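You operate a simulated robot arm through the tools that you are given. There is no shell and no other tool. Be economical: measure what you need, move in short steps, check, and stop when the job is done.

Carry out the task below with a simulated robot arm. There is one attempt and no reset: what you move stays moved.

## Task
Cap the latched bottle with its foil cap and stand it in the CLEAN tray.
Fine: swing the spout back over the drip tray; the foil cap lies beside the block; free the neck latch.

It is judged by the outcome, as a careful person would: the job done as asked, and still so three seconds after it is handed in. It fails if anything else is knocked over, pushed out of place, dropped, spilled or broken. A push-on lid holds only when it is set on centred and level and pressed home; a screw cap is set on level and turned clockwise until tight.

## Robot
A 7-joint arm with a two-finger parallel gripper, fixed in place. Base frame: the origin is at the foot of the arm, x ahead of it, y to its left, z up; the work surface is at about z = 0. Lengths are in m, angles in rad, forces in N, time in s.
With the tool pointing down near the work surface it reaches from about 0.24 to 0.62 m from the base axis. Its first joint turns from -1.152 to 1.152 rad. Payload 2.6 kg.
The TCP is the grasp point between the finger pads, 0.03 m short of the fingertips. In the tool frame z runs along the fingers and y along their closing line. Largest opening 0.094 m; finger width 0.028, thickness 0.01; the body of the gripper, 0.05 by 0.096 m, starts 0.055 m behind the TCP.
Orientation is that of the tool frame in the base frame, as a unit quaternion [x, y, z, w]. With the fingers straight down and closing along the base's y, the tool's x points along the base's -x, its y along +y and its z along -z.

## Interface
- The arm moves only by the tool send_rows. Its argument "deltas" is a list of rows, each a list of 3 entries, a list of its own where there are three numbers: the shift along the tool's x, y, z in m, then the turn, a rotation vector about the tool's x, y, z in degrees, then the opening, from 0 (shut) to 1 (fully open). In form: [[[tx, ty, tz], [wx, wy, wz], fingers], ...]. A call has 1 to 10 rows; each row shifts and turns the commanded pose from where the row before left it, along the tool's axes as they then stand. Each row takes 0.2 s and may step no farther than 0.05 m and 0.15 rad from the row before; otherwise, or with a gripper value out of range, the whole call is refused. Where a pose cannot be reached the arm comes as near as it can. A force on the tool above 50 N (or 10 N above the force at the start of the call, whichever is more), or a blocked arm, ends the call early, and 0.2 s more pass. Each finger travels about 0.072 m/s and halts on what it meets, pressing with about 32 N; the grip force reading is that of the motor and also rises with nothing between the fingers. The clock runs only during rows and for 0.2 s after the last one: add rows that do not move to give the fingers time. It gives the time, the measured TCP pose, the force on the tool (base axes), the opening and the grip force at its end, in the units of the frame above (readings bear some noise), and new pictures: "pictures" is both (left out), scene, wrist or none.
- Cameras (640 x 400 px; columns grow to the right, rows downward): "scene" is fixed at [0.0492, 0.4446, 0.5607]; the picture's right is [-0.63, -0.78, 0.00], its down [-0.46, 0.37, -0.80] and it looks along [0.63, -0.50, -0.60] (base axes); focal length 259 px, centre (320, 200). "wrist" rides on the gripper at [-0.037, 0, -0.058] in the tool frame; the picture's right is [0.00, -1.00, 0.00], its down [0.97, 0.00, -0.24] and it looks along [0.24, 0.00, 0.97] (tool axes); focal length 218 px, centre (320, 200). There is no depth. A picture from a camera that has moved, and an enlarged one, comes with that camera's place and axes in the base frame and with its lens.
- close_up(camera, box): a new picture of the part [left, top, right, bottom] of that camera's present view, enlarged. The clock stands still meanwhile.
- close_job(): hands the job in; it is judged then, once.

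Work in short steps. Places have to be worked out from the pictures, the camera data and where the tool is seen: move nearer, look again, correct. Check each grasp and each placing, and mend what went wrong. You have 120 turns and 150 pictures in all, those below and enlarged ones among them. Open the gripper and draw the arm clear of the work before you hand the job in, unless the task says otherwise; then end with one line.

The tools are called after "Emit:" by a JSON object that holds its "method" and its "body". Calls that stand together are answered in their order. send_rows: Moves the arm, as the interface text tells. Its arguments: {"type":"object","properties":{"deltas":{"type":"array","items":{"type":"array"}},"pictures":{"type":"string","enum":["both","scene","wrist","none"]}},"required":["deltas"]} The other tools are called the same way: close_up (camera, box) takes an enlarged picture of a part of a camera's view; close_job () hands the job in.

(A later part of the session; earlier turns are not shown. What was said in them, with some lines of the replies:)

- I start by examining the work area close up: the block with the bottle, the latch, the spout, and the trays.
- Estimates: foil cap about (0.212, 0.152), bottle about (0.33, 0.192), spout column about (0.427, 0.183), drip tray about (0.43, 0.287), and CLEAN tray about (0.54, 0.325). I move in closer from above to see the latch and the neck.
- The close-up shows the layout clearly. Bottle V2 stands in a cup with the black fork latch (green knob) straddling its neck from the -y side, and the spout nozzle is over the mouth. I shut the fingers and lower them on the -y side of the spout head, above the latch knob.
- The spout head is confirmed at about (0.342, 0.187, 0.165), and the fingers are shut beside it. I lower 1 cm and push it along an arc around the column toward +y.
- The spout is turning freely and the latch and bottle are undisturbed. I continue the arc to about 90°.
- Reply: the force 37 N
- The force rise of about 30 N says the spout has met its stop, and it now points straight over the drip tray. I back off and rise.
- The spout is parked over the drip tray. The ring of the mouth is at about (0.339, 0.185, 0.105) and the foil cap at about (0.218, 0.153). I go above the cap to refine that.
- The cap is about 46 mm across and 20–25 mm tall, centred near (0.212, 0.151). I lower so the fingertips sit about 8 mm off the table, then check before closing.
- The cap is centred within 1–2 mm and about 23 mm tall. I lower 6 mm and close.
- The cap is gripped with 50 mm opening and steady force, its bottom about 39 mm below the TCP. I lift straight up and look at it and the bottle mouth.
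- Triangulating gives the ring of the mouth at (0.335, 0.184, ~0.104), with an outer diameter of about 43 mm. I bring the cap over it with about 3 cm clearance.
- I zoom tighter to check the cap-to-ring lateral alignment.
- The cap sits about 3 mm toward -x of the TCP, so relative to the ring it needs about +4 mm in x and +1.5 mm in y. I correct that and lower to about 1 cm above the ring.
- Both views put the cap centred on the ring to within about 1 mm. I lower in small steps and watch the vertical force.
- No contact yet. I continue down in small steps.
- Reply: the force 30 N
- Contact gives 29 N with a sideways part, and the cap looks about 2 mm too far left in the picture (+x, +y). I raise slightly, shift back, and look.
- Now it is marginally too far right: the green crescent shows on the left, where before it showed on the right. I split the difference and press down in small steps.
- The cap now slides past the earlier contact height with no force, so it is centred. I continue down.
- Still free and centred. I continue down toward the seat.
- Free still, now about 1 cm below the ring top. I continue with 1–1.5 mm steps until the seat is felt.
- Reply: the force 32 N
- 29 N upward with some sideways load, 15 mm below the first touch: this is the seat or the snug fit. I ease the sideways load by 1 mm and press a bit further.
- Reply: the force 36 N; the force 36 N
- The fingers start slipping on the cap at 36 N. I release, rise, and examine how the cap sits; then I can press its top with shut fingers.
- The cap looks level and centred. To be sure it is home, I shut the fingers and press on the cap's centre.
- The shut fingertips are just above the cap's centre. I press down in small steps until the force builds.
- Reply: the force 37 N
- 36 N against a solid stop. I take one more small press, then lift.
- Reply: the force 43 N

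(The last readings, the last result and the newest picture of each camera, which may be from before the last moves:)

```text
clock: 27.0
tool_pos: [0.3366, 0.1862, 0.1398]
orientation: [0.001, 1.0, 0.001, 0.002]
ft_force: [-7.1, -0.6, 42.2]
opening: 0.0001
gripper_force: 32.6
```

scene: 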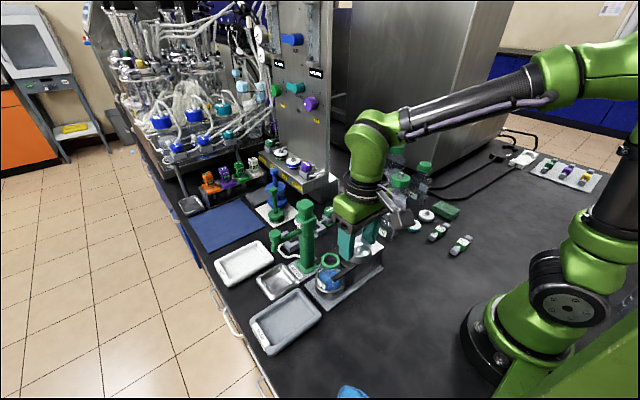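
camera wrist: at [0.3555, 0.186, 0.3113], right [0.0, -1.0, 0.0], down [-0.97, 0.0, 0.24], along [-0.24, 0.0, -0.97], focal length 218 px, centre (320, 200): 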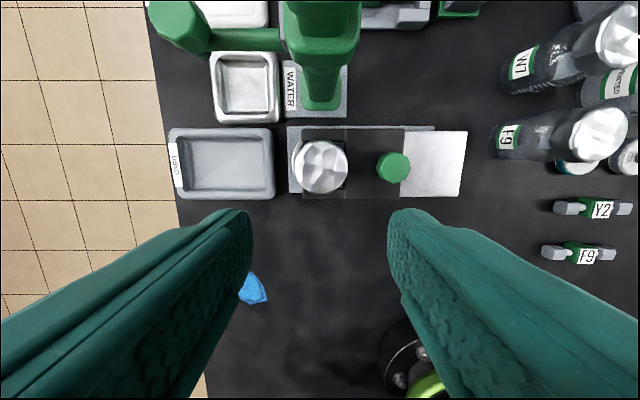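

No further travel at 42 N, so the cap is home. Next is the latch: its knob is about 34 mm wide at (0.335, 0.115), top z about 0.103. I lift, open to about 50 mm, and go above it.

Emit:
{"method": "send_rows", "body": {"deltas": [[[0, 0, -0.03], [0, 0, 0], 0], [[0, 0, -0.03], [0, 0, 0], 0.53], [[0, -0.035, 0], [0, 0, 0], 0.53], [[0, -0.035, 0], [0, 0, 0], 0.53], [[0, 0, 0.03], [0, 0, 0], 0.53], [[0, 0, 0], [0, 0, 0], 0.53]], "pictures": "wrist"}}

Emit:
{"method": "close_up", "body": {"camera": "scene", "box": [300, 200, 400, 290]}}

```text
clock: 28.4
tool_pos: [0.3349, 0.1158, 0.1667]
orientation: [0.001, 1.0, 0.0, 0.0]
ft_force: [0.6, -0.1, 0.2]
opening: 0.0496
gripper_force: 0.1
camera wrist: at [0.3727, 0.1157, 0.2248], right [0.0, -1.0, 0.0], down [-0.97, 0.0, 0.24], along [-0.24, 0.0, -0.97], focal length 218 px, centre (320, 200)
```

wrist: 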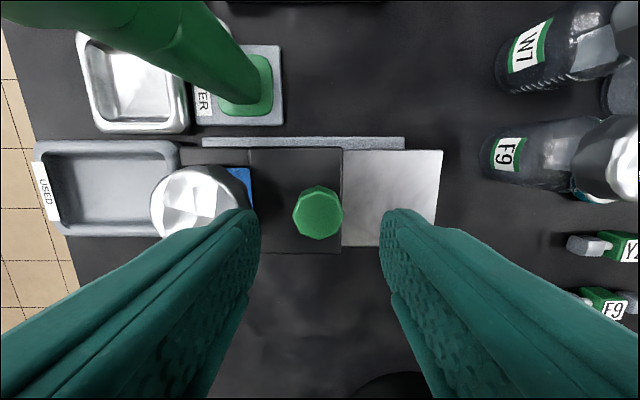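

```text
4.44 times, centred on (350, 245) of scene
camera zoom: at [0.0492, 0.4446, 0.5607], right [-0.63, -0.78, 0.0], down [-0.46, 0.37, -0.8], along [0.63, -0.5, -0.6], focal length 1153 px, centre (187, 0)
```

zoom: 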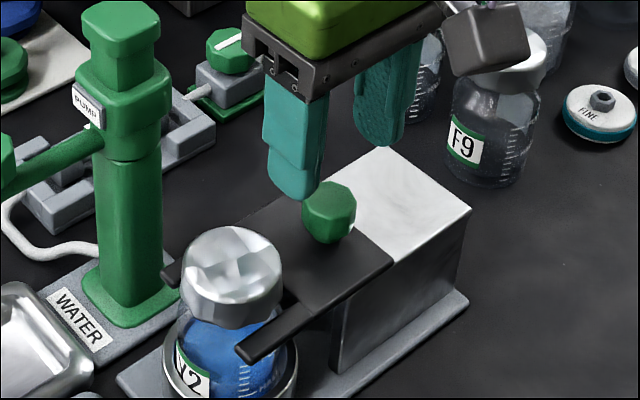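

The knob is centred between the open fingers. I lower to knob height and close on it.

Emit:
{"method": "send_rows", "body": {"deltas": [[[0, 0.001, 0.025], [0, 0, 0], 0.53], [[0, 0, 0.021], [0, 0, 0], 0.53], [[0, 0, 0], [0, 0, 0], 0.2], [[0, 0, 0], [0, 0, 0], 0.2], [[0, 0, 0], [0, 0, 0], 0.2]], "pictures": "wrist"}}

Emit:
{"method": "close_up", "body": {"camera": "scene", "box": [300, 200, 400, 290]}}

```text
clock: 29.6
tool_pos: [0.3372, 0.117, 0.1205]
orientation: [0.001, 1.0, 0.0, 0.0]
ft_force: [-1.2, 0.0, -0.8]
opening: 0.0267
gripper_force: 45.4
camera wrist: at [0.374, 0.1162, 0.1793], right [0.0, -1.0, 0.0], down [-0.97, 0.0, 0.24], along [-0.24, 0.0, -0.97], focal length 218 px, centre (320, 200)
```

wrist: 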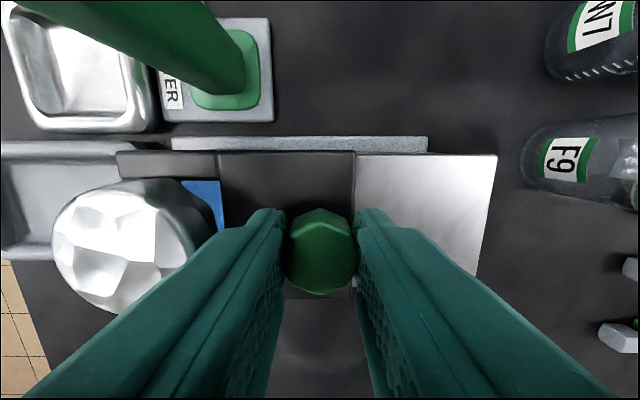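

```text
4.44 times, centred on (350, 245) of scene
camera zoom: at [0.0491, 0.4446, 0.5607], right [-0.63, -0.78, 0.0], down [-0.46, 0.37, -0.8], along [0.63, -0.5, -0.6], focal length 1153 px, centre (187, 0)
```

zoom: 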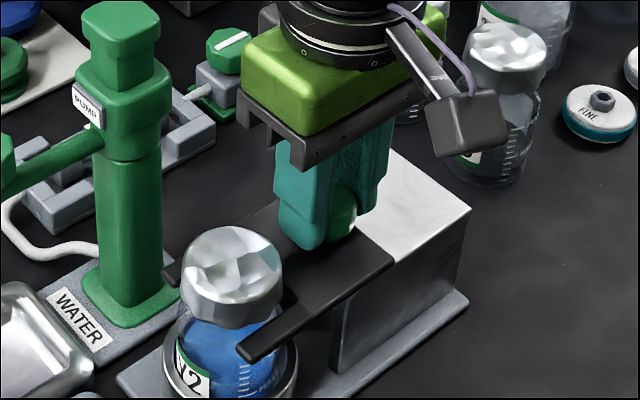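

The knob is gripped (27 mm). I slide it gently toward -y, away from the bottle, watching the force.

Emit:
{"method": "send_rows", "body": {"deltas": [[[0, -0.004, 0], [0, 0, 0], 0.2], [[0, -0.006, 0], [0, 0, 0], 0.2], [[0, 0, 0], [0, 0, 0], 0.2]], "pictures": "wrist"}}

```text
clock: 30.4
tool_pos: [0.3354, 0.1062, 0.1204]
orientation: [0.0, 1.0, 0.0, 0.0]
ft_force: [17.3, -0.1, -12.3]
opening: 0.0266
gripper_force: 44.8
camera wrist: at [0.3739, 0.1055, 0.1794], right [0.0, -1.0, 0.0], down [-0.97, 0.0, 0.24], along [-0.24, 0.0, -0.97], focal length 218 px, centre (320, 200)
```

wrist: 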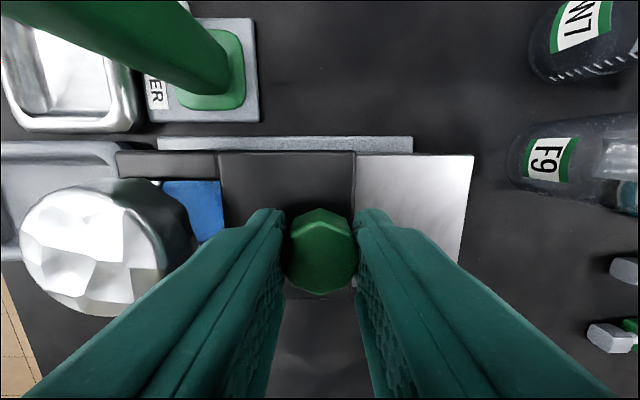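

The latch plate slides with the knob. I relax the slight x load and continue sliding until the prongs clear or it stops.

Emit:
{"method": "send_rows", "body": {"deltas": [[[-0.0008, -0.008, 0], [0, 0, 0], 0.2], [[0, -0.008, -0.0005], [0, 0, 0], 0.2], [[0, -0.008, 0], [0, 0, 0], 0.2], [[0, 0, 0], [0, 0, 0], 0.2]], "pictures": "wrist"}}

Emit:
{"method": "close_up", "body": {"camera": "scene", "box": [300, 200, 400, 290]}}

```text
clock: 31.4
tool_pos: [0.3368, 0.0824, 0.1203]
orientation: [0.0, 1.0, -0.001, -0.002]
ft_force: [2.2, 1.1, -21.5]
opening: 0.0262
gripper_force: 45.2
camera wrist: at [0.3742, 0.0818, 0.1793], right [0.0, -1.0, 0.0], down [-0.97, 0.0, 0.24], along [-0.24, 0.0, -0.97], focal length 218 px, centre (320, 200)
```

wrist: 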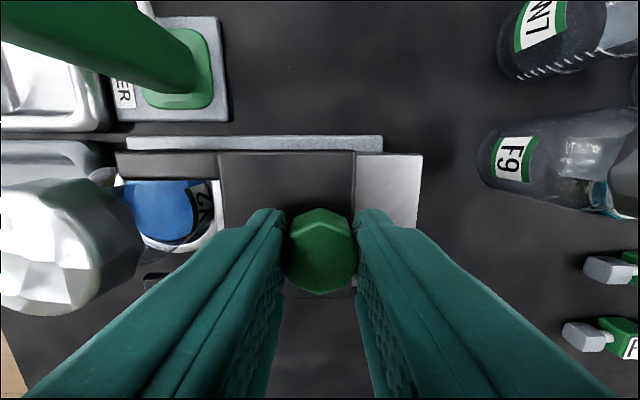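

```text
4.44 times, centred on (350, 245) of scene
camera zoom: at [0.0492, 0.4446, 0.5607], right [-0.63, -0.78, 0.0], down [-0.46, 0.37, -0.8], along [0.63, -0.5, -0.6], focal length 1153 px, centre (187, 0)
```

zoom: 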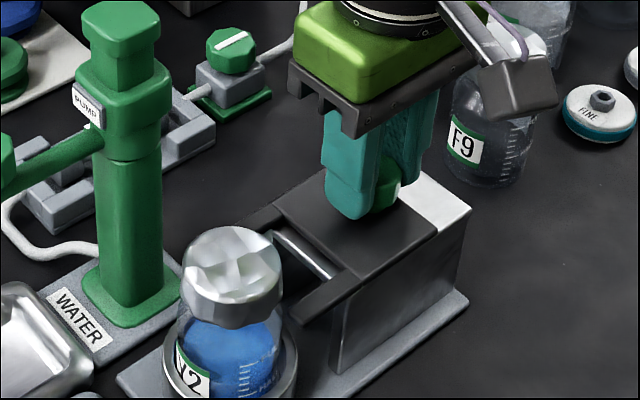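

Sliding well. I ease the upward pull by 0.7 mm and slide a further ~2.4 cm.

Emit:
{"method": "send_rows", "body": {"deltas": [[[0, -0.008, 0.0007], [0, 0, 0], 0.2], [[0, -0.008, 0], [0, 0, 0], 0.2], [[0, -0.008, 0], [0, 0, 0], 0.2], [[0, 0, 0], [0, 0, 0], 0.2]], "pictures": "none"}}

Emit:
{"method": "close_up", "body": {"camera": "scene", "box": [300, 200, 400, 290]}}

```text
clock: 32.3
tool_pos: [0.3373, 0.0668, 0.1213]
orientation: [-0.004, 1.0, 0.006, -0.001]
ft_force: [3.9, 2.9, -2.7]
opening: 0.0267
gripper_force: 44.8
stopped in row 4: the force on the tool passed its limit (the readings are from after the stop); the commanded pose is now the measured one
```

```text
4.44 times, centred on (350, 245) of scene
camera zoom: at [0.0492, 0.4446, 0.5607], right [-0.63, -0.78, 0.0], down [-0.46, 0.37, -0.8], along [0.63, -0.5, -0.6], focal length 1153 px, centre (187, 0)
```

zoom: 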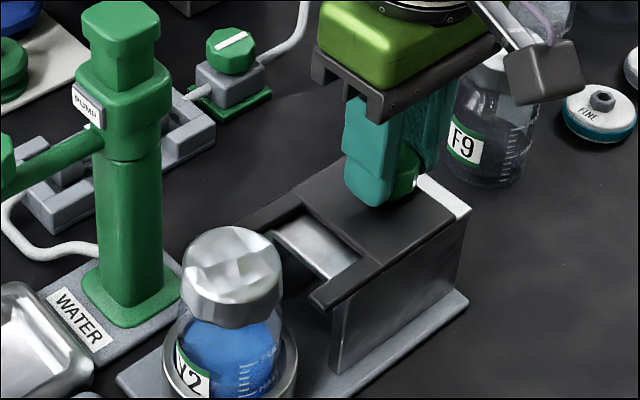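

The latch hit its end stop after about 5 cm of travel, and the block did not move. I release the knob, rise, and look at the bottle and the space around it.

Emit:
{"method": "send_rows", "body": {"deltas": [[[0, 0, 0], [0, 0, 0], 0.55], [[0, 0, 0], [0, 0, 0], 0.55], [[0, 0, -0.04], [0, 0, 0], 0.55], [[0, 0.02, -0.045], [0, 0, 0], 0.7], [[0.02, 0.035, -0.025], [0, 0, 0], 0.9], [[0.03, 0.035, 0], [0, 0, 0], 1], [[0, 0.02, 0], [0, 0, 0], 1]], "pictures": "wrist"}}

Emit:
{"method": "close_up", "body": {"camera": "wrist", "box": [220, 60, 460, 220]}}

Emit:
{"method": "close_up", "body": {"camera": "scene", "box": [290, 215, 390, 315]}}

```text
clock: 33.9
tool_pos: [0.2868, 0.1754, 0.2319]
orientation: [-0.003, 1.0, 0.005, -0.001]
ft_force: [0.1, 0.9, 0.2]
opening: 0.0939
gripper_force: 0.1
camera wrist: at [0.3241, 0.1752, 0.2901], right [0.01, -1.0, -0.01], down [-0.97, -0.01, 0.24], along [-0.24, 0.01, -0.97], focal length 218 px, centre (320, 200)
```

wrist: 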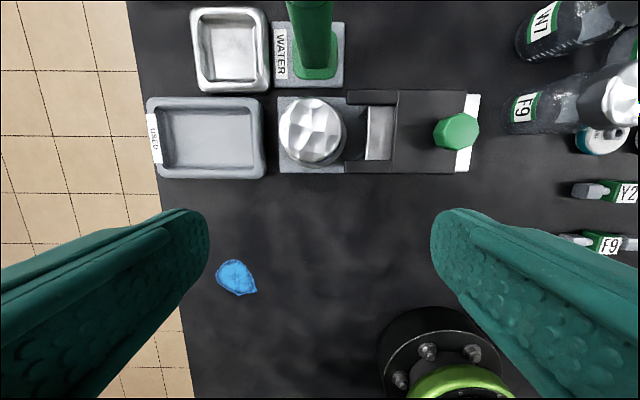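

```text
2.50 times, centred on (340, 140) of wrist
camera zoom: at [0.3241, 0.1752, 0.2901], right [0.01, -1.0, -0.01], down [-0.97, -0.01, 0.24], along [-0.24, 0.01, -0.97], focal length 546 px, centre (270, 350)
```

zoom: 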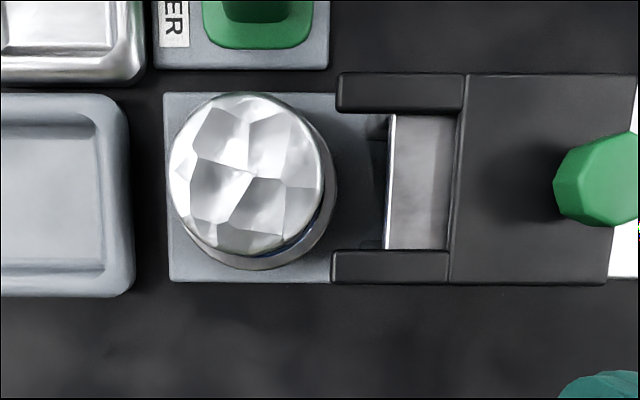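

```text
4.00 times, centred on (340, 265) of scene
camera zoom: at [0.0491, 0.4446, 0.5607], right [-0.63, -0.78, 0.0], down [-0.46, 0.37, -0.8], along [0.63, -0.5, -0.6], focal length 1038 px, centre (240, -60)
```

zoom: 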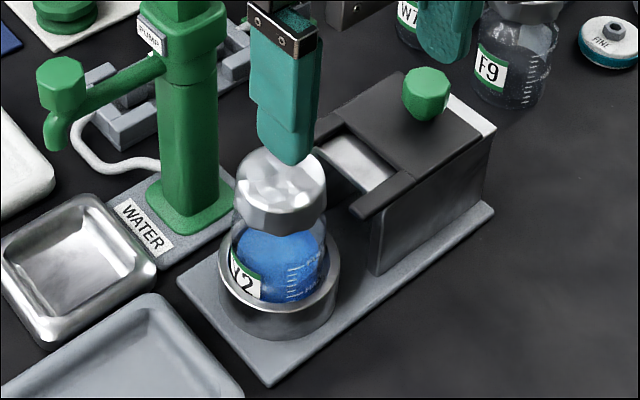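

The way is clear: the latch prongs now end at y≈0.15, and the bottle body is about 56 mm wide with the cup rim near z≈0.03. I turn the gripper 90° so the fingers close along x, which clears the block, and fix the small tilt.

Emit:
{"method": "send_rows", "body": {"deltas": [[[0, 0, 0], [0.57, -0.1, -8.0], 1], [[0, 0, 0], [0, 0, -8.2], 1], [[0, 0, 0], [0, 0, -8.2], 1], [[0, 0, 0], [0, 0, -8.2], 1], [[0, 0, 0], [0, 0, -8.2], 1], [[0, 0, 0], [0, 0, -8.2], 1], [[0, 0, 0], [0, 0, -8.2], 0.9], [[0, 0, 0], [0, 0, -8.2], 0.85], [[0, 0, 0], [0, 0, -8.2], 0.85], [[0, 0, 0], [0, 0, -8.2], 0.85]], "pictures": "none"}}

Emit:
{"method": "send_rows", "body": {"deltas": [[[0, 0, 0], [0, 0, -7.86], 0.85], [[0, 0, 0], [0, 0, 0], 0.85]], "pictures": "wrist"}}

```text
clock: 36.1
tool_pos: [0.2853, 0.1746, 0.2329]
orientation: [-0.659, 0.752, 0.0, 0.002]
ft_force: [0.0, 0.0, -0.9]
opening: 0.0799
gripper_force: 0.0
```

```text
clock: 36.7
tool_pos: [0.2861, 0.1756, 0.2331]
orientation: [0.708, -0.706, 0.0, -0.002]
ft_force: [-0.3, 1.0, -0.3]
opening: 0.0797
gripper_force: 0.1
camera wrist: at [0.2857, 0.2113, 0.2911], right [1.0, 0.0, 0.0], down [0.0, -0.97, 0.24], along [0.0, -0.24, -0.97], focal length 218 px, centre (320, 200)
```

wrist: 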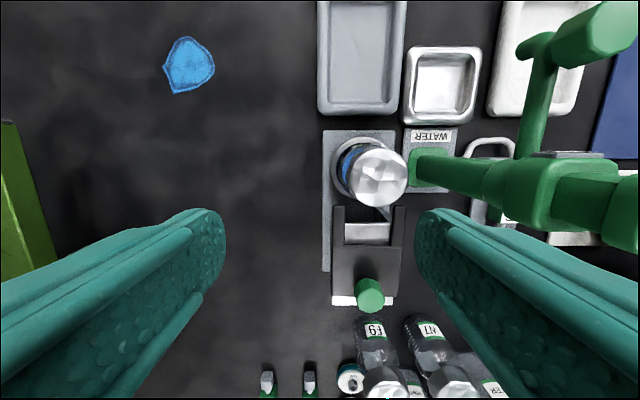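

The gripper is turned cleanly. The bottle measures about (0.337, 0.186). I move above it and lower partway for a check of both fingers.

Emit:
{"method": "send_rows", "body": {"deltas": [[[-0.005, -0.026, 0], [0, 0, 0], 0.85], [[-0.005, -0.025, 0], [0, 0, 0], 0.85], [[0, 0, 0.04], [0, 0, 0], 0.85], [[0, 0, 0.035], [0, 0, 0], 0.85], [[0, 0, 0], [0, 0, 0], 0.85]], "pictures": "both"}}

Emit:
{"method": "close_up", "body": {"camera": "scene", "box": [280, 190, 390, 300]}}

```text
clock: 37.9
tool_pos: [0.3377, 0.185, 0.158]
orientation: [0.708, -0.706, 0.0, -0.001]
ft_force: [1.0, 0.4, 0.1]
opening: 0.0799
gripper_force: 0.0
camera wrist: at [0.3372, 0.222, 0.2163], right [1.0, 0.0, 0.0], down [0.0, -0.97, 0.24], along [0.0, -0.24, -0.97], focal length 218 px, centre (320, 200)
```

scene: 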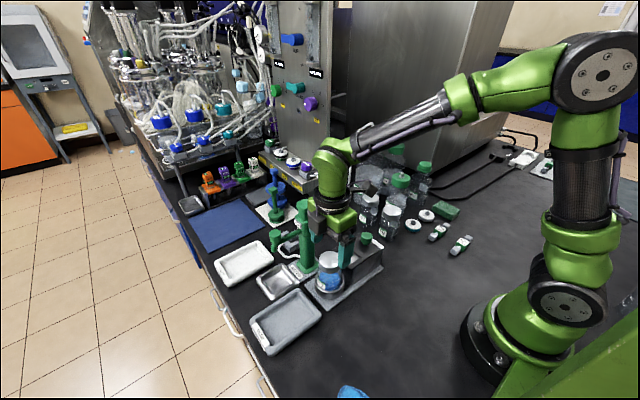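
wrist: 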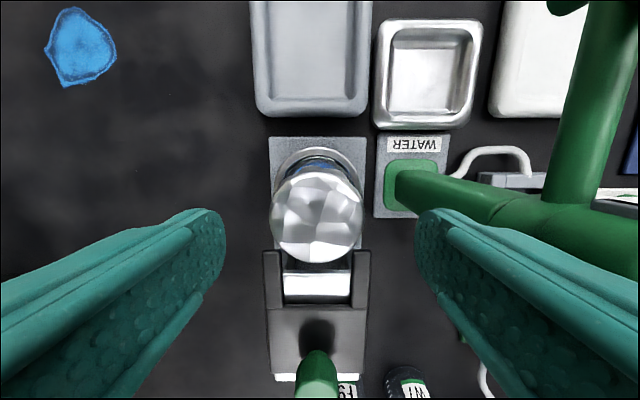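

```text
3.64 times, centred on (335, 245) of scene
camera zoom: at [0.0492, 0.4446, 0.5607], right [-0.63, -0.78, 0.0], down [-0.46, 0.37, -0.8], along [0.63, -0.5, -0.6], focal length 943 px, centre (266, 36)
```

zoom: 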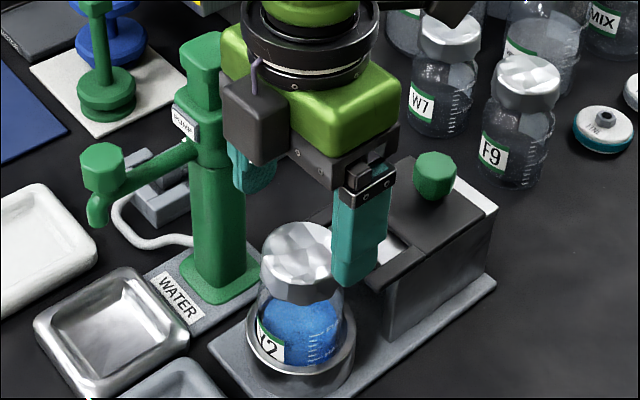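

The cap is midway between the fingers and everything has clearance. I lower to TCP z≈0.078 around the bottle's body.

Emit:
{"method": "send_rows", "body": {"deltas": [[[0, 0, 0.02], [0, 0, 0], 0.85], [[0, 0, 0.02], [0, 0, 0], 0.85], [[0, 0, 0.02], [0, 0, 0], 0.85], [[0, 0, 0.01], [0, 0, 0], 0.85], [[0, 0, 0.009], [0, 0, 0], 0.85], [[0, 0, 0], [0, 0, 0], 0.85]], "pictures": "wrist"}}

Emit:
{"method": "close_up", "body": {"camera": "scene", "box": [280, 200, 390, 310]}}

```text
clock: 39.3
tool_pos: [0.3369, 0.1841, 0.0783]
orientation: [0.708, -0.707, 0.0, -0.001]
ft_force: [0.5, 0.1, 0.6]
opening: 0.08
gripper_force: 0.1
camera wrist: at [0.3367, 0.2213, 0.137], right [1.0, 0.0, 0.0], down [0.0, -0.97, 0.24], along [0.0, -0.24, -0.97], focal length 218 px, centre (320, 200)
```

wrist: 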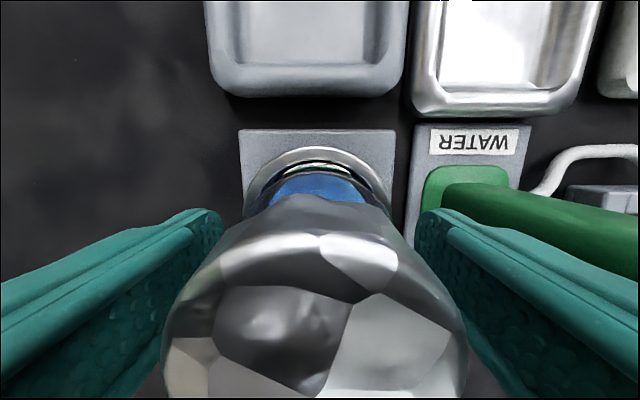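

```text
3.64 times, centred on (335, 255) of scene
camera zoom: at [0.0492, 0.4446, 0.5607], right [-0.63, -0.78, 0.0], down [-0.46, 0.37, -0.8], along [0.63, -0.5, -0.6], focal length 943 px, centre (266, 0)
```

zoom: 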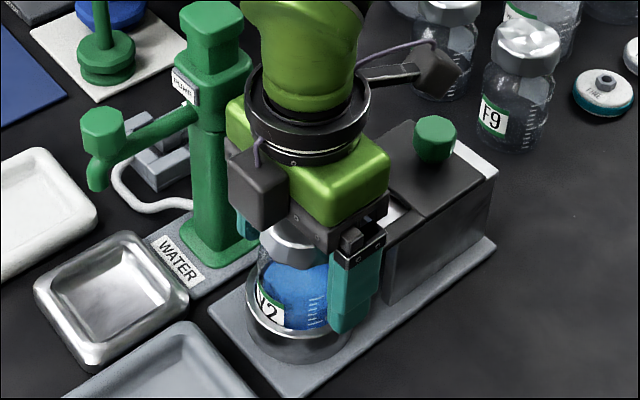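

The fingers straddle the body just above the cup rim. I close on it.

Emit:
{"method": "send_rows", "body": {"deltas": [[[0, 0, 0], [0, 0, 0], 0.4], [[0, 0, 0], [0, 0, 0], 0.4], [[0, 0, 0], [0, 0, 0], 0.4], [[0, 0, 0], [0, 0, 0], 0.4]], "pictures": "none"}}

Emit:
{"method": "close_up", "body": {"camera": "scene", "box": [280, 200, 390, 310]}}

```text
clock: 40.3
tool_pos: [0.3366, 0.1846, 0.0787]
orientation: [0.708, -0.706, 0.001, -0.001]
ft_force: [-0.2, 0.0, -1.6]
opening: 0.0549
gripper_force: 32.3
```

```text
3.64 times, centred on (335, 255) of scene
camera zoom: at [0.0492, 0.4446, 0.5607], right [-0.63, -0.78, 0.0], down [-0.46, 0.37, -0.8], along [0.63, -0.5, -0.6], focal length 943 px, centre (266, 0)
```

zoom: 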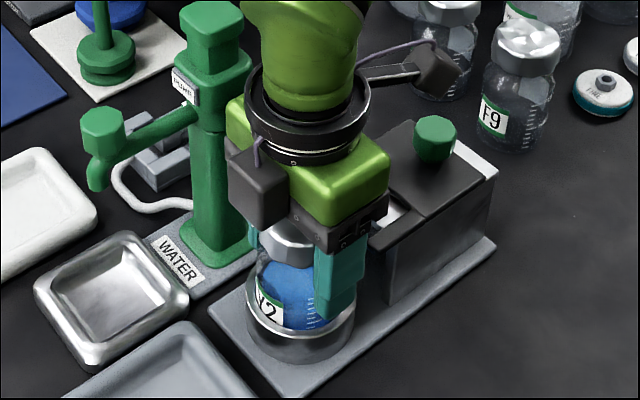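

Firm grip at 55 mm. I lift straight up slowly.

Emit:
{"method": "send_rows", "body": {"deltas": [[[0, 0, -0.01], [0, 0, 0], 0.4], [[0, 0, -0.015], [0, 0, 0], 0.4], [[0, 0, -0.025], [0, 0, 0], 0.4], [[0, 0, -0.03], [0, 0, 0], 0.4], [[0, 0, -0.03], [0, 0, 0], 0.4], [[0, 0, -0.02], [0, 0, 0], 0.4], [[0, 0, 0], [0, 0, 0], 0.4]], "pictures": "scene"}}

Emit:
{"method": "close_up", "body": {"camera": "scene", "box": [270, 170, 390, 290]}}

```text
clock: 41.9
tool_pos: [0.3354, 0.1839, 0.2083]
orientation: [0.707, -0.707, 0.0, -0.001]
ft_force: [-0.3, -0.4, -2.1]
opening: 0.0545
gripper_force: 31.7
```

scene: 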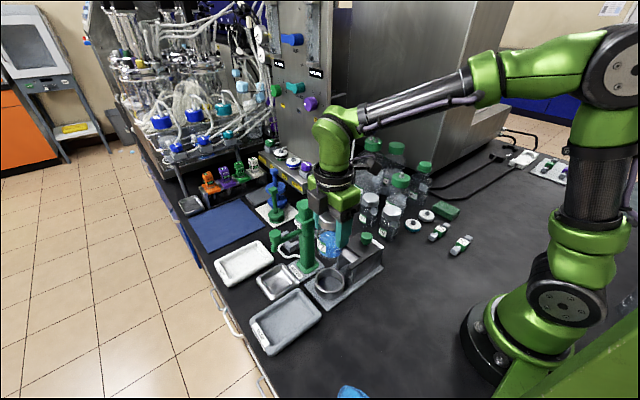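

```text
3.33 times, centred on (330, 230) of scene
camera zoom: at [0.0492, 0.4446, 0.5607], right [-0.63, -0.78, 0.0], down [-0.46, 0.37, -0.8], along [0.63, -0.5, -0.6], focal length 865 px, centre (287, 100)
```

zoom: 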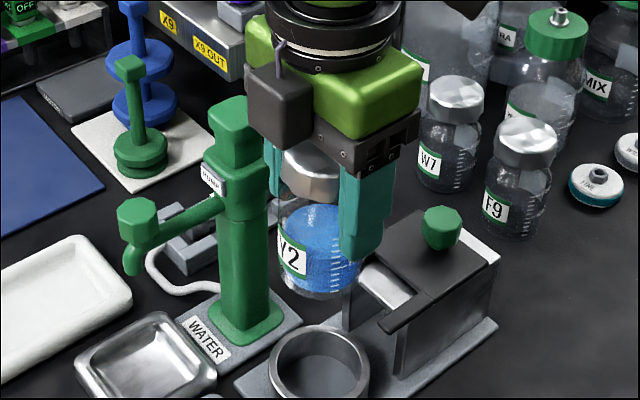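

The bottle is up with its cap on. I carry it around the spout on the +y side at this height.

Emit:
{"method": "send_rows", "body": {"deltas": [[[-0.026, 0.025, 0], [0, 0, 0], 0.4], [[-0.04, 0.015, 0], [0, 0, 0], 0.4], [[-0.042, 0, 0], [0, 0, 0], 0.4], [[-0.04, -0.005, 0], [0, 0, 0], 0.4], [[-0.033, -0.02, 0], [0, 0, 0], 0.4], [[-0.015, -0.04, 0], [0, 0, 0], 0.4]], "pictures": "both"}}

```text
clock: 43.3
tool_pos: [0.3619, 0.3812, 0.2074]
orientation: [0.708, -0.707, 0.0, -0.001]
ft_force: [1.2, -0.5, -1.7]
opening: 0.055
gripper_force: 32.1
camera wrist: at [0.3627, 0.4186, 0.2659], right [1.0, 0.0, 0.0], down [0.0, -0.97, 0.24], along [0.0, -0.24, -0.97], focal length 218 px, centre (320, 200)
```

scene: 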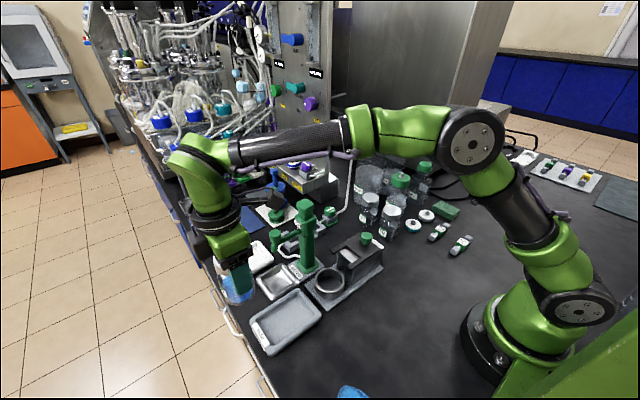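
wrist: 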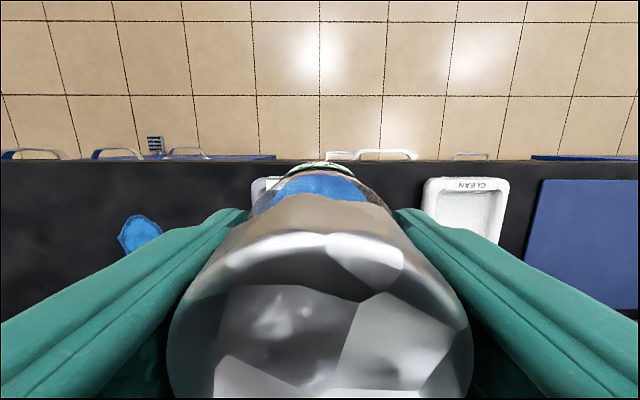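

The CLEAN tray reads as x≈0.485–0.582 with its +y edge at ≈0.385. I go on past the spout toward it and look again.

Emit:
{"method": "send_rows", "body": {"deltas": [[[0, -0.04, 0], [0, 0, 0], 0.4], [[0.003, -0.04, 0], [0, 0, 0], 0.4], [[0.02, -0.035, 0], [0, 0, 0], 0.4], [[0, 0, 0], [0, 0, 0], 0.4]], "pictures": "both"}}

Emit:
{"method": "close_up", "body": {"camera": "scene", "box": [180, 180, 340, 310]}}

```text
clock: 44.3
tool_pos: [0.4685, 0.3632, 0.2094]
orientation: [0.708, -0.707, 0.001, -0.001]
ft_force: [-0.3, 0.7, -2.0]
opening: 0.0547
gripper_force: 32.1
out of reach, approached as far as the arm can: row 3
camera wrist: at [0.4683, 0.3995, 0.2677], right [1.0, 0.0, 0.0], down [0.0, -0.97, 0.24], along [0.0, -0.24, -0.97], focal length 218 px, centre (320, 200)
```

scene: 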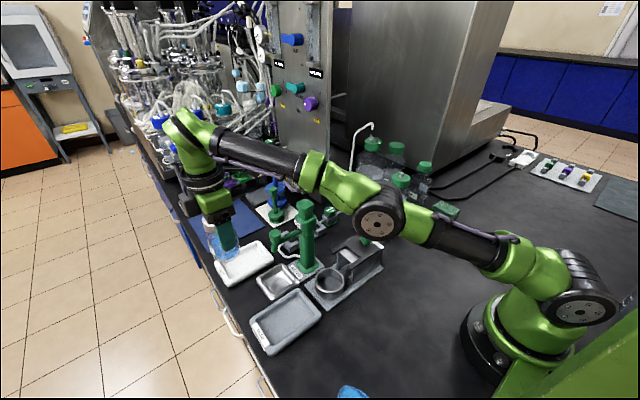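
wrist: 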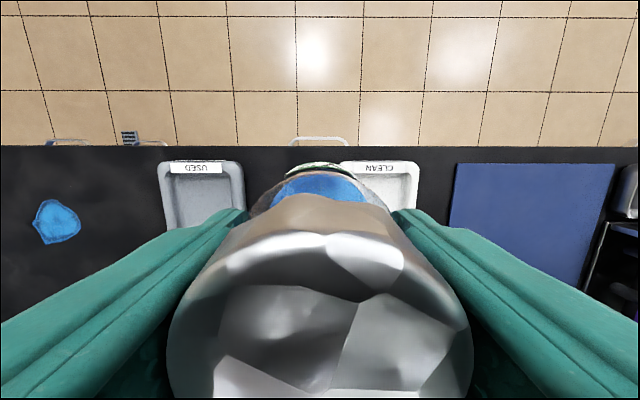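

```text
3.08 times, centred on (260, 245) of scene
camera zoom: at [0.0492, 0.4446, 0.5607], right [-0.63, -0.78, 0.0], down [-0.46, 0.37, -0.8], along [0.63, -0.5, -0.6], focal length 798 px, centre (505, 62)
```

zoom: 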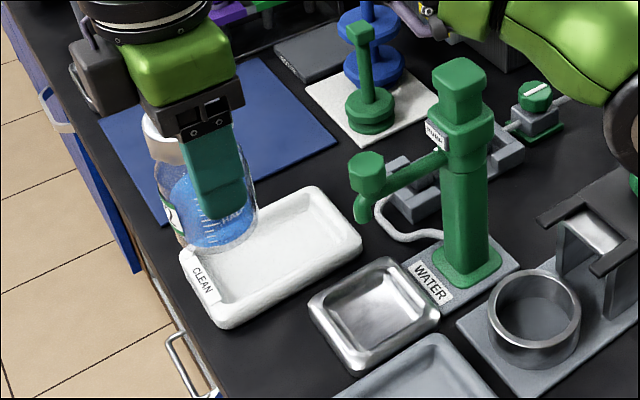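

At this height the reach ends near 0.593 m, while lower down reaches farther. The tray spans x 0.49–0.58 and y 0.255–0.384, so I aim at (0.535, 0.303). I lower to a carrying height just above the rim first, then move in.

Emit:
{"method": "send_rows", "body": {"deltas": [[[0, 0, 0.035], [0, 0, 0], 0.4], [[0, 0, 0.035], [0, 0, 0], 0.4], [[0.025, -0.02, 0.01], [0, 0, 0], 0.4], [[0.02, -0.02, 0], [0, 0, 0], 0.4], [[0, 0, 0], [0, 0, 0], 0.4]], "pictures": "none"}}

Emit:
{"method": "close_up", "body": {"camera": "scene", "box": [200, 190, 310, 300]}}

```text
clock: 45.5
tool_pos: [0.5177, 0.3272, 0.1313]
orientation: [0.708, -0.706, 0.002, -0.002]
ft_force: [-1.4, -0.5, -1.2]
opening: 0.0548
gripper_force: 32.4
out of reach, approached as far as the arm can: row 1, 2, 4
```

```text
3.64 times, centred on (255, 245) of scene
camera zoom: at [0.0492, 0.4446, 0.5607], right [-0.63, -0.78, 0.0], down [-0.46, 0.37, -0.8], along [0.63, -0.5, -0.6], focal length 943 px, centre (556, 36)
```

zoom: 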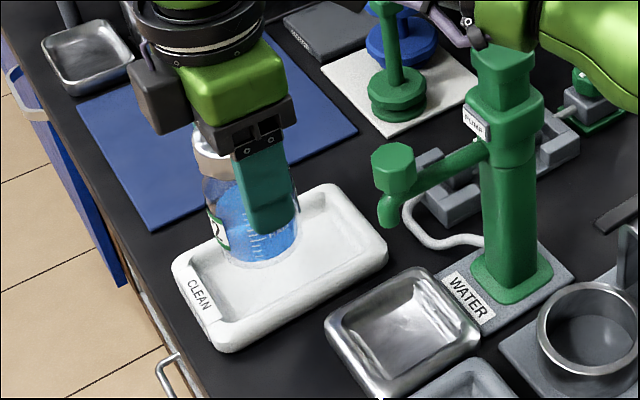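

The bottle is over the tray at about (0.518, 0.327). I shift +17 mm in x and -22 mm in y while lowering a little, and check the arm's link against the pump column.

Emit:
{"method": "send_rows", "body": {"deltas": [[[0.012, -0.006, 0.01], [0, 0, 0], 0.4], [[0.01, -0.009, 0.008], [0, 0, 0], 0.4], [[0, 0, 0.006], [0, 0, 0], 0.4], [[0, 0, 0], [0, 0, 0], 0.4]], "pictures": "scene"}}

Emit:
{"method": "close_up", "body": {"camera": "scene", "box": [200, 190, 310, 300]}}

```text
clock: 46.5
tool_pos: [0.5328, 0.305, 0.1062]
orientation: [-0.707, 0.707, 0.001, 0.001]
ft_force: [-0.4, 1.0, -1.3]
opening: 0.0546
gripper_force: 31.8
```

scene: 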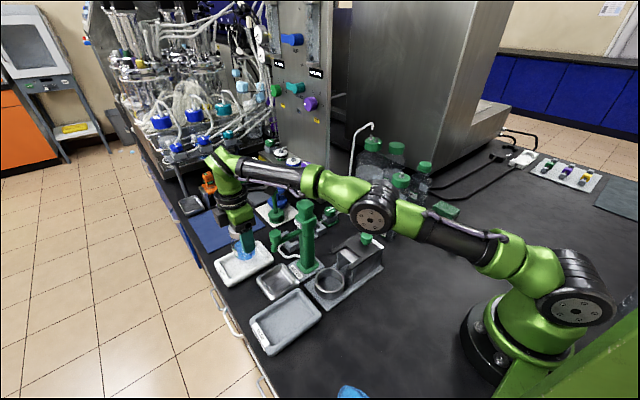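

```text
3.64 times, centred on (255, 245) of scene
camera zoom: at [0.0492, 0.4446, 0.5607], right [-0.63, -0.78, 0.0], down [-0.46, 0.37, -0.8], along [0.63, -0.5, -0.6], focal length 943 px, centre (556, 36)
```

zoom: 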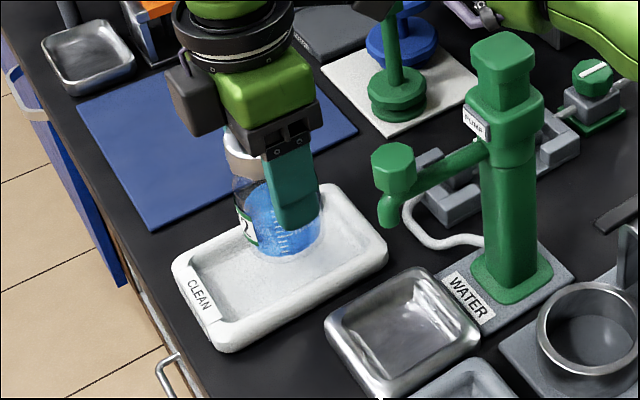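

The projection puts the bottle on the tray's centreline. I lower toward the tray floor, expecting contact around TCP z≈0.075.

Emit:
{"method": "send_rows", "body": {"deltas": [[[0, 0, 0.008], [0, 0, 0], 0.4], [[0, 0, 0.008], [0, 0, 0], 0.4], [[0, 0, 0], [0, 0, 0], 0.4]], "pictures": "wrist"}}

Emit:
{"method": "close_up", "body": {"camera": "scene", "box": [220, 220, 290, 290]}}

```text
clock: 47.3
tool_pos: [0.5311, 0.3055, 0.0908]
orientation: [0.707, -0.707, 0.0, -0.001]
ft_force: [-0.4, -0.3, -2.7]
opening: 0.0546
gripper_force: 32.4
camera wrist: at [0.5323, 0.342, 0.149], right [1.0, 0.0, 0.0], down [0.0, -0.97, 0.24], along [0.0, -0.24, -0.97], focal length 218 px, centre (320, 200)
```

wrist: 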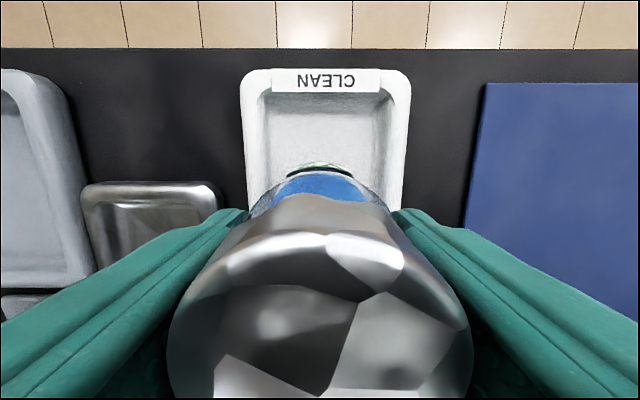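

```text
5.71 times, centred on (255, 255) of scene
camera zoom: at [0.0492, 0.4446, 0.5607], right [-0.63, -0.78, 0.0], down [-0.46, 0.37, -0.8], along [0.63, -0.5, -0.6], focal length 1482 px, centre (691, -114)
```

zoom: 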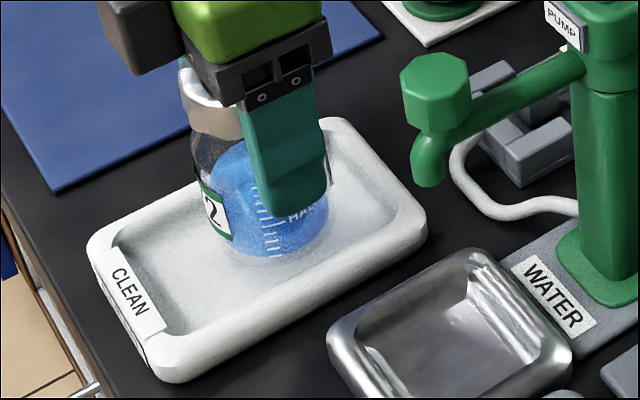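

The wrist view shows the tray centre about 3.5 mm further in +x. I shift by that and lower to contact.

Emit:
{"method": "send_rows", "body": {"deltas": [[[0, -0.0035, 0.003], [0, 0, 0], 0.4], [[0, 0, 0.003], [0, 0, 0], 0.4], [[0, 0, 0.003], [0, 0, 0], 0.4], [[0, 0, 0], [0, 0, 0], 0.4]], "pictures": "none"}}

Emit:
{"method": "close_up", "body": {"camera": "scene", "box": [220, 220, 290, 290]}}

```text
clock: 48.3
tool_pos: [0.5356, 0.3054, 0.0827]
orientation: [-0.707, 0.708, -0.002, 0.001]
ft_force: [0.4, -0.4, -1.2]
opening: 0.0545
gripper_force: 32.0
```

```text
5.71 times, centred on (255, 255) of scene
camera zoom: at [0.0492, 0.4446, 0.5607], right [-0.63, -0.78, 0.0], down [-0.46, 0.37, -0.8], along [0.63, -0.5, -0.6], focal length 1482 px, centre (691, -114)
```

zoom: 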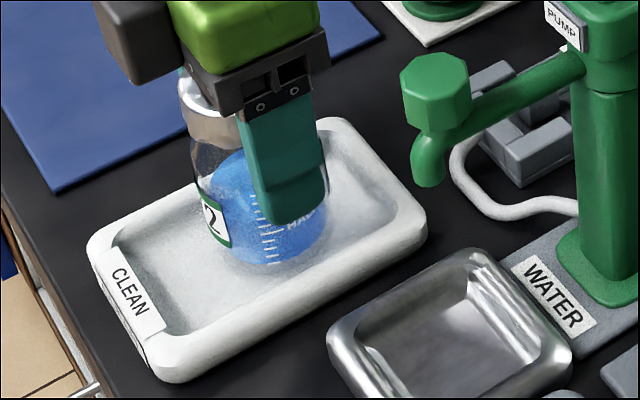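

Emit:
{"method": "send_rows", "body": {"deltas": [[[0, 0, 0.002], [0, 0, 0], 0.4], [[0, 0, 0.002], [0, 0, 0], 0.4], [[0, 0, 0.002], [0, 0, 0], 0.4], [[0, 0, 0], [0, 0, 0], 0.4]], "pictures": "none"}}

```text
clock: 49.3
tool_pos: [0.5372, 0.3067, 0.0783]
orientation: [-0.707, 0.707, -0.002, 0.003]
ft_force: [-3.0, -3.9, 13.8]
opening: 0.0548
gripper_force: 32.7
```

Contact at 14 N. I check that the bottle is on the floor of the tray and not on its rim.

Emit:
{"method": "close_up", "body": {"camera": "scene", "box": [225, 225, 285, 285]}}

Emit:
{"method": "close_up", "body": {"camera": "wrist", "box": [220, 40, 420, 220]}}

```text
6.67 times, centred on (255, 255) of scene
camera zoom: at [0.0491, 0.4446, 0.5608], right [-0.63, -0.78, 0.0], down [-0.46, 0.37, -0.8], along [0.63, -0.5, -0.6], focal length 1729 px, centre (753, -167)
```

zoom: 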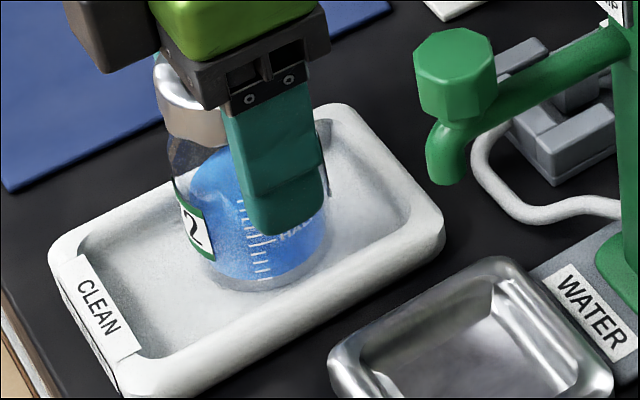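

```text
2.22 times, centred on (320, 130) of wrist
camera zoom: at [0.537, 0.343, 0.1373], right [1.0, 0.0, 0.01], down [0.0, -0.97, 0.24], along [0.01, -0.24, -0.97], focal length 485 px, centre (320, 356)
```

zoom: 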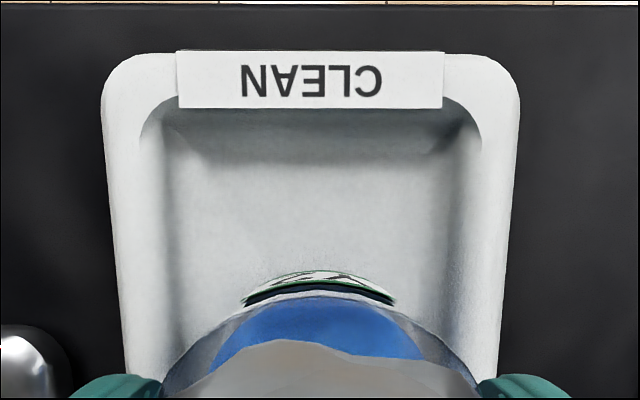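

The bottle stands on the tray floor, centred between the walls. I ease the load, open the fingers and rise straight up.

Emit:
{"method": "send_rows", "body": {"deltas": [[[0, 0, -0.0005], [0, 0, 0], 0.4], [[0, 0, 0], [0, 0, 0], 0.65], [[0, 0, 0], [0, 0, 0], 0.85], [[0, 0, 0], [0, 0, 0], 0.85]], "pictures": "none"}}

Emit:
{"method": "close_up", "body": {"camera": "scene", "box": [220, 215, 290, 285]}}

```text
clock: 50.3
tool_pos: [0.5366, 0.3061, 0.078]
orientation: [0.708, -0.706, 0.001, 0.0]
ft_force: [0.3, 0.4, 0.2]
opening: 0.0799
gripper_force: 0.0
```

```text
5.71 times, centred on (255, 250) of scene
camera zoom: at [0.0492, 0.4446, 0.5607], right [-0.63, -0.78, 0.0], down [-0.46, 0.37, -0.8], along [0.63, -0.5, -0.6], focal length 1482 px, centre (691, -86)
```

zoom: 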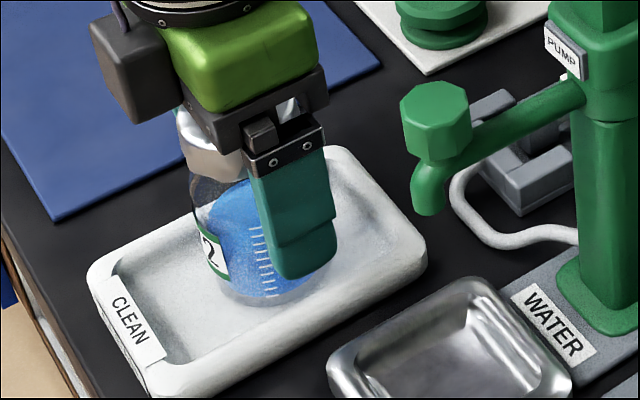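

Released, and the bottle stands upright. I rise while sliding toward -y along the fingers' open direction, so the reach limit can't drag a finger against it.

Emit:
{"method": "send_rows", "body": {"deltas": [[[0.004, 0, -0.006], [0, 0, 0], 1], [[0.008, 0, -0.012], [0, 0, 0], 1], [[0.012, 0, -0.02], [0, 0, 0], 1], [[0.012, 0, -0.025], [0, 0, 0], 1], [[0.01, 0, -0.025], [0, 0, 0], 1]], "pictures": "both"}}

```text
clock: 51.5
tool_pos: [0.5352, 0.2588, 0.1645]
orientation: [0.708, -0.706, 0.0, -0.001]
ft_force: [-0.7, 0.0, 0.3]
opening: 0.0941
gripper_force: 0.0
camera wrist: at [0.5363, 0.2952, 0.2231], right [1.0, 0.0, 0.0], down [0.0, -0.97, 0.24], along [0.0, -0.24, -0.97], focal length 218 px, centre (320, 200)
```

scene: 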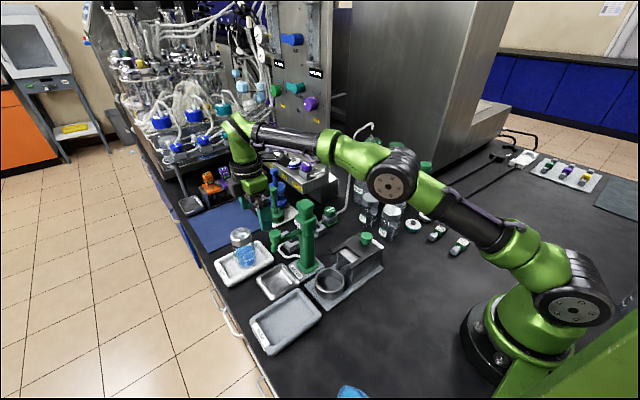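
wrist: 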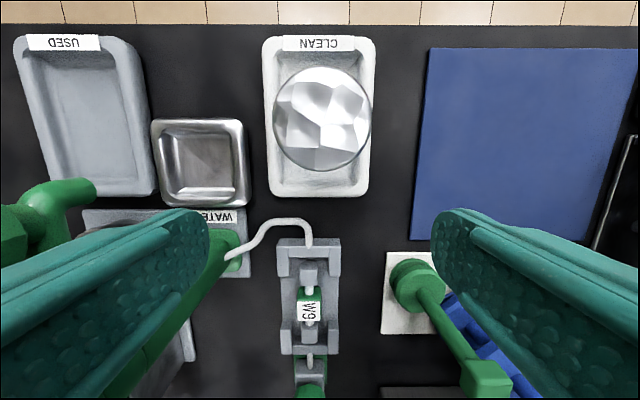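

The bottle stands upright in CLEAN. I rise further, clear of the neighbouring stand and the pump.

Emit:
{"method": "send_rows", "body": {"deltas": [[[0, 0.003, -0.025], [0, 0, 0], 1], [[0, 0.005, -0.03], [0, 0, 0], 1], [[0, 0.012, -0.035], [0, 0, 0], 1], [[0, 0.02, -0.035], [0, 0, 0], 1], [[0, 0.035, -0.03], [0, 0, 0], 1], [[0.02, 0.04, 0], [0, 0, 0], 1], [[0.02, 0.04, 0], [0, 0, 0], 1]], "pictures": "scene"}}

Emit:
{"method": "close_up", "body": {"camera": "scene", "box": [200, 190, 320, 310]}}

Emit:
{"method": "close_up", "body": {"camera": "scene", "box": [220, 215, 280, 275]}}

```text
clock: 53.1
tool_pos: [0.3793, 0.2226, 0.3198]
orientation: [0.708, -0.707, 0.002, -0.002]
ft_force: [0.9, -0.2, 0.6]
opening: 0.0938
gripper_force: 0.0
out of reach, approached as far as the arm can: row 3
```

scene: 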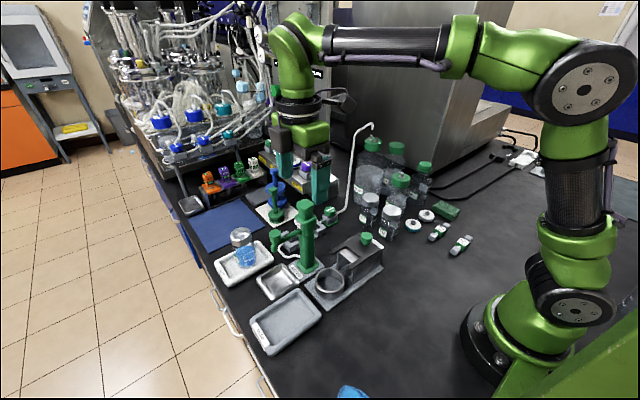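

```text
3.33 times, centred on (260, 250) of scene
camera zoom: at [0.0492, 0.4446, 0.5607], right [-0.63, -0.78, 0.0], down [-0.46, 0.37, -0.8], along [0.63, -0.5, -0.6], focal length 865 px, centre (520, 33)
```

zoom: 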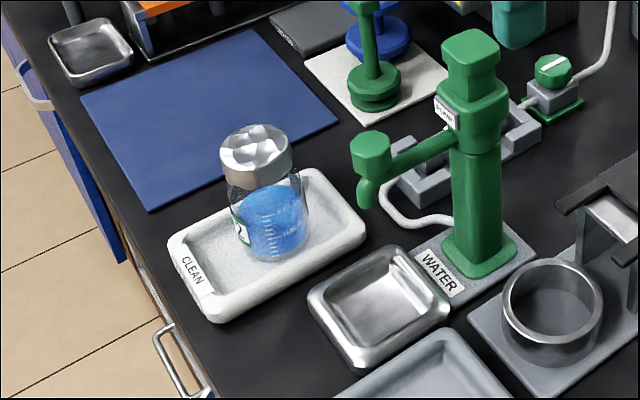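

```text
6.67 times, centred on (250, 245) of scene
camera zoom: at [0.0492, 0.4446, 0.5607], right [-0.63, -0.78, 0.0], down [-0.46, 0.37, -0.8], along [0.63, -0.5, -0.6], focal length 1729 px, centre (787, -100)
```

zoom: 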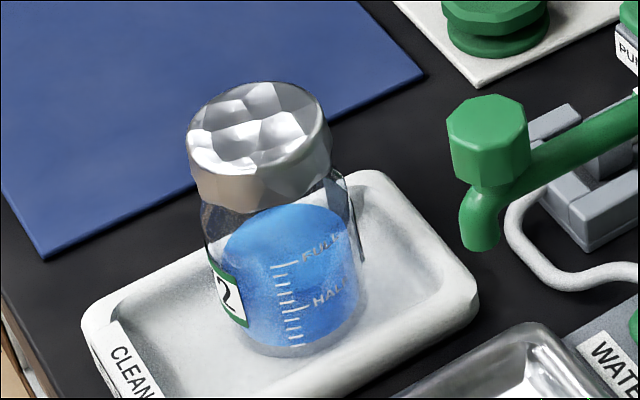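

The bottle stands upright and capped in CLEAN, the spout is over the drip tray, the latch is free, and nothing else has moved. The gripper is open and clear, so I hand in.

Emit:
{"method": "close_job", "body": {}}

```text
The job is handed in.
```

I capped bottle V2 with its foil cap, pressed the cap home, and stood the bottle upright in the CLEAN tray. The spout is back over the drip tray, the neck latch is free, and the job is handed in.
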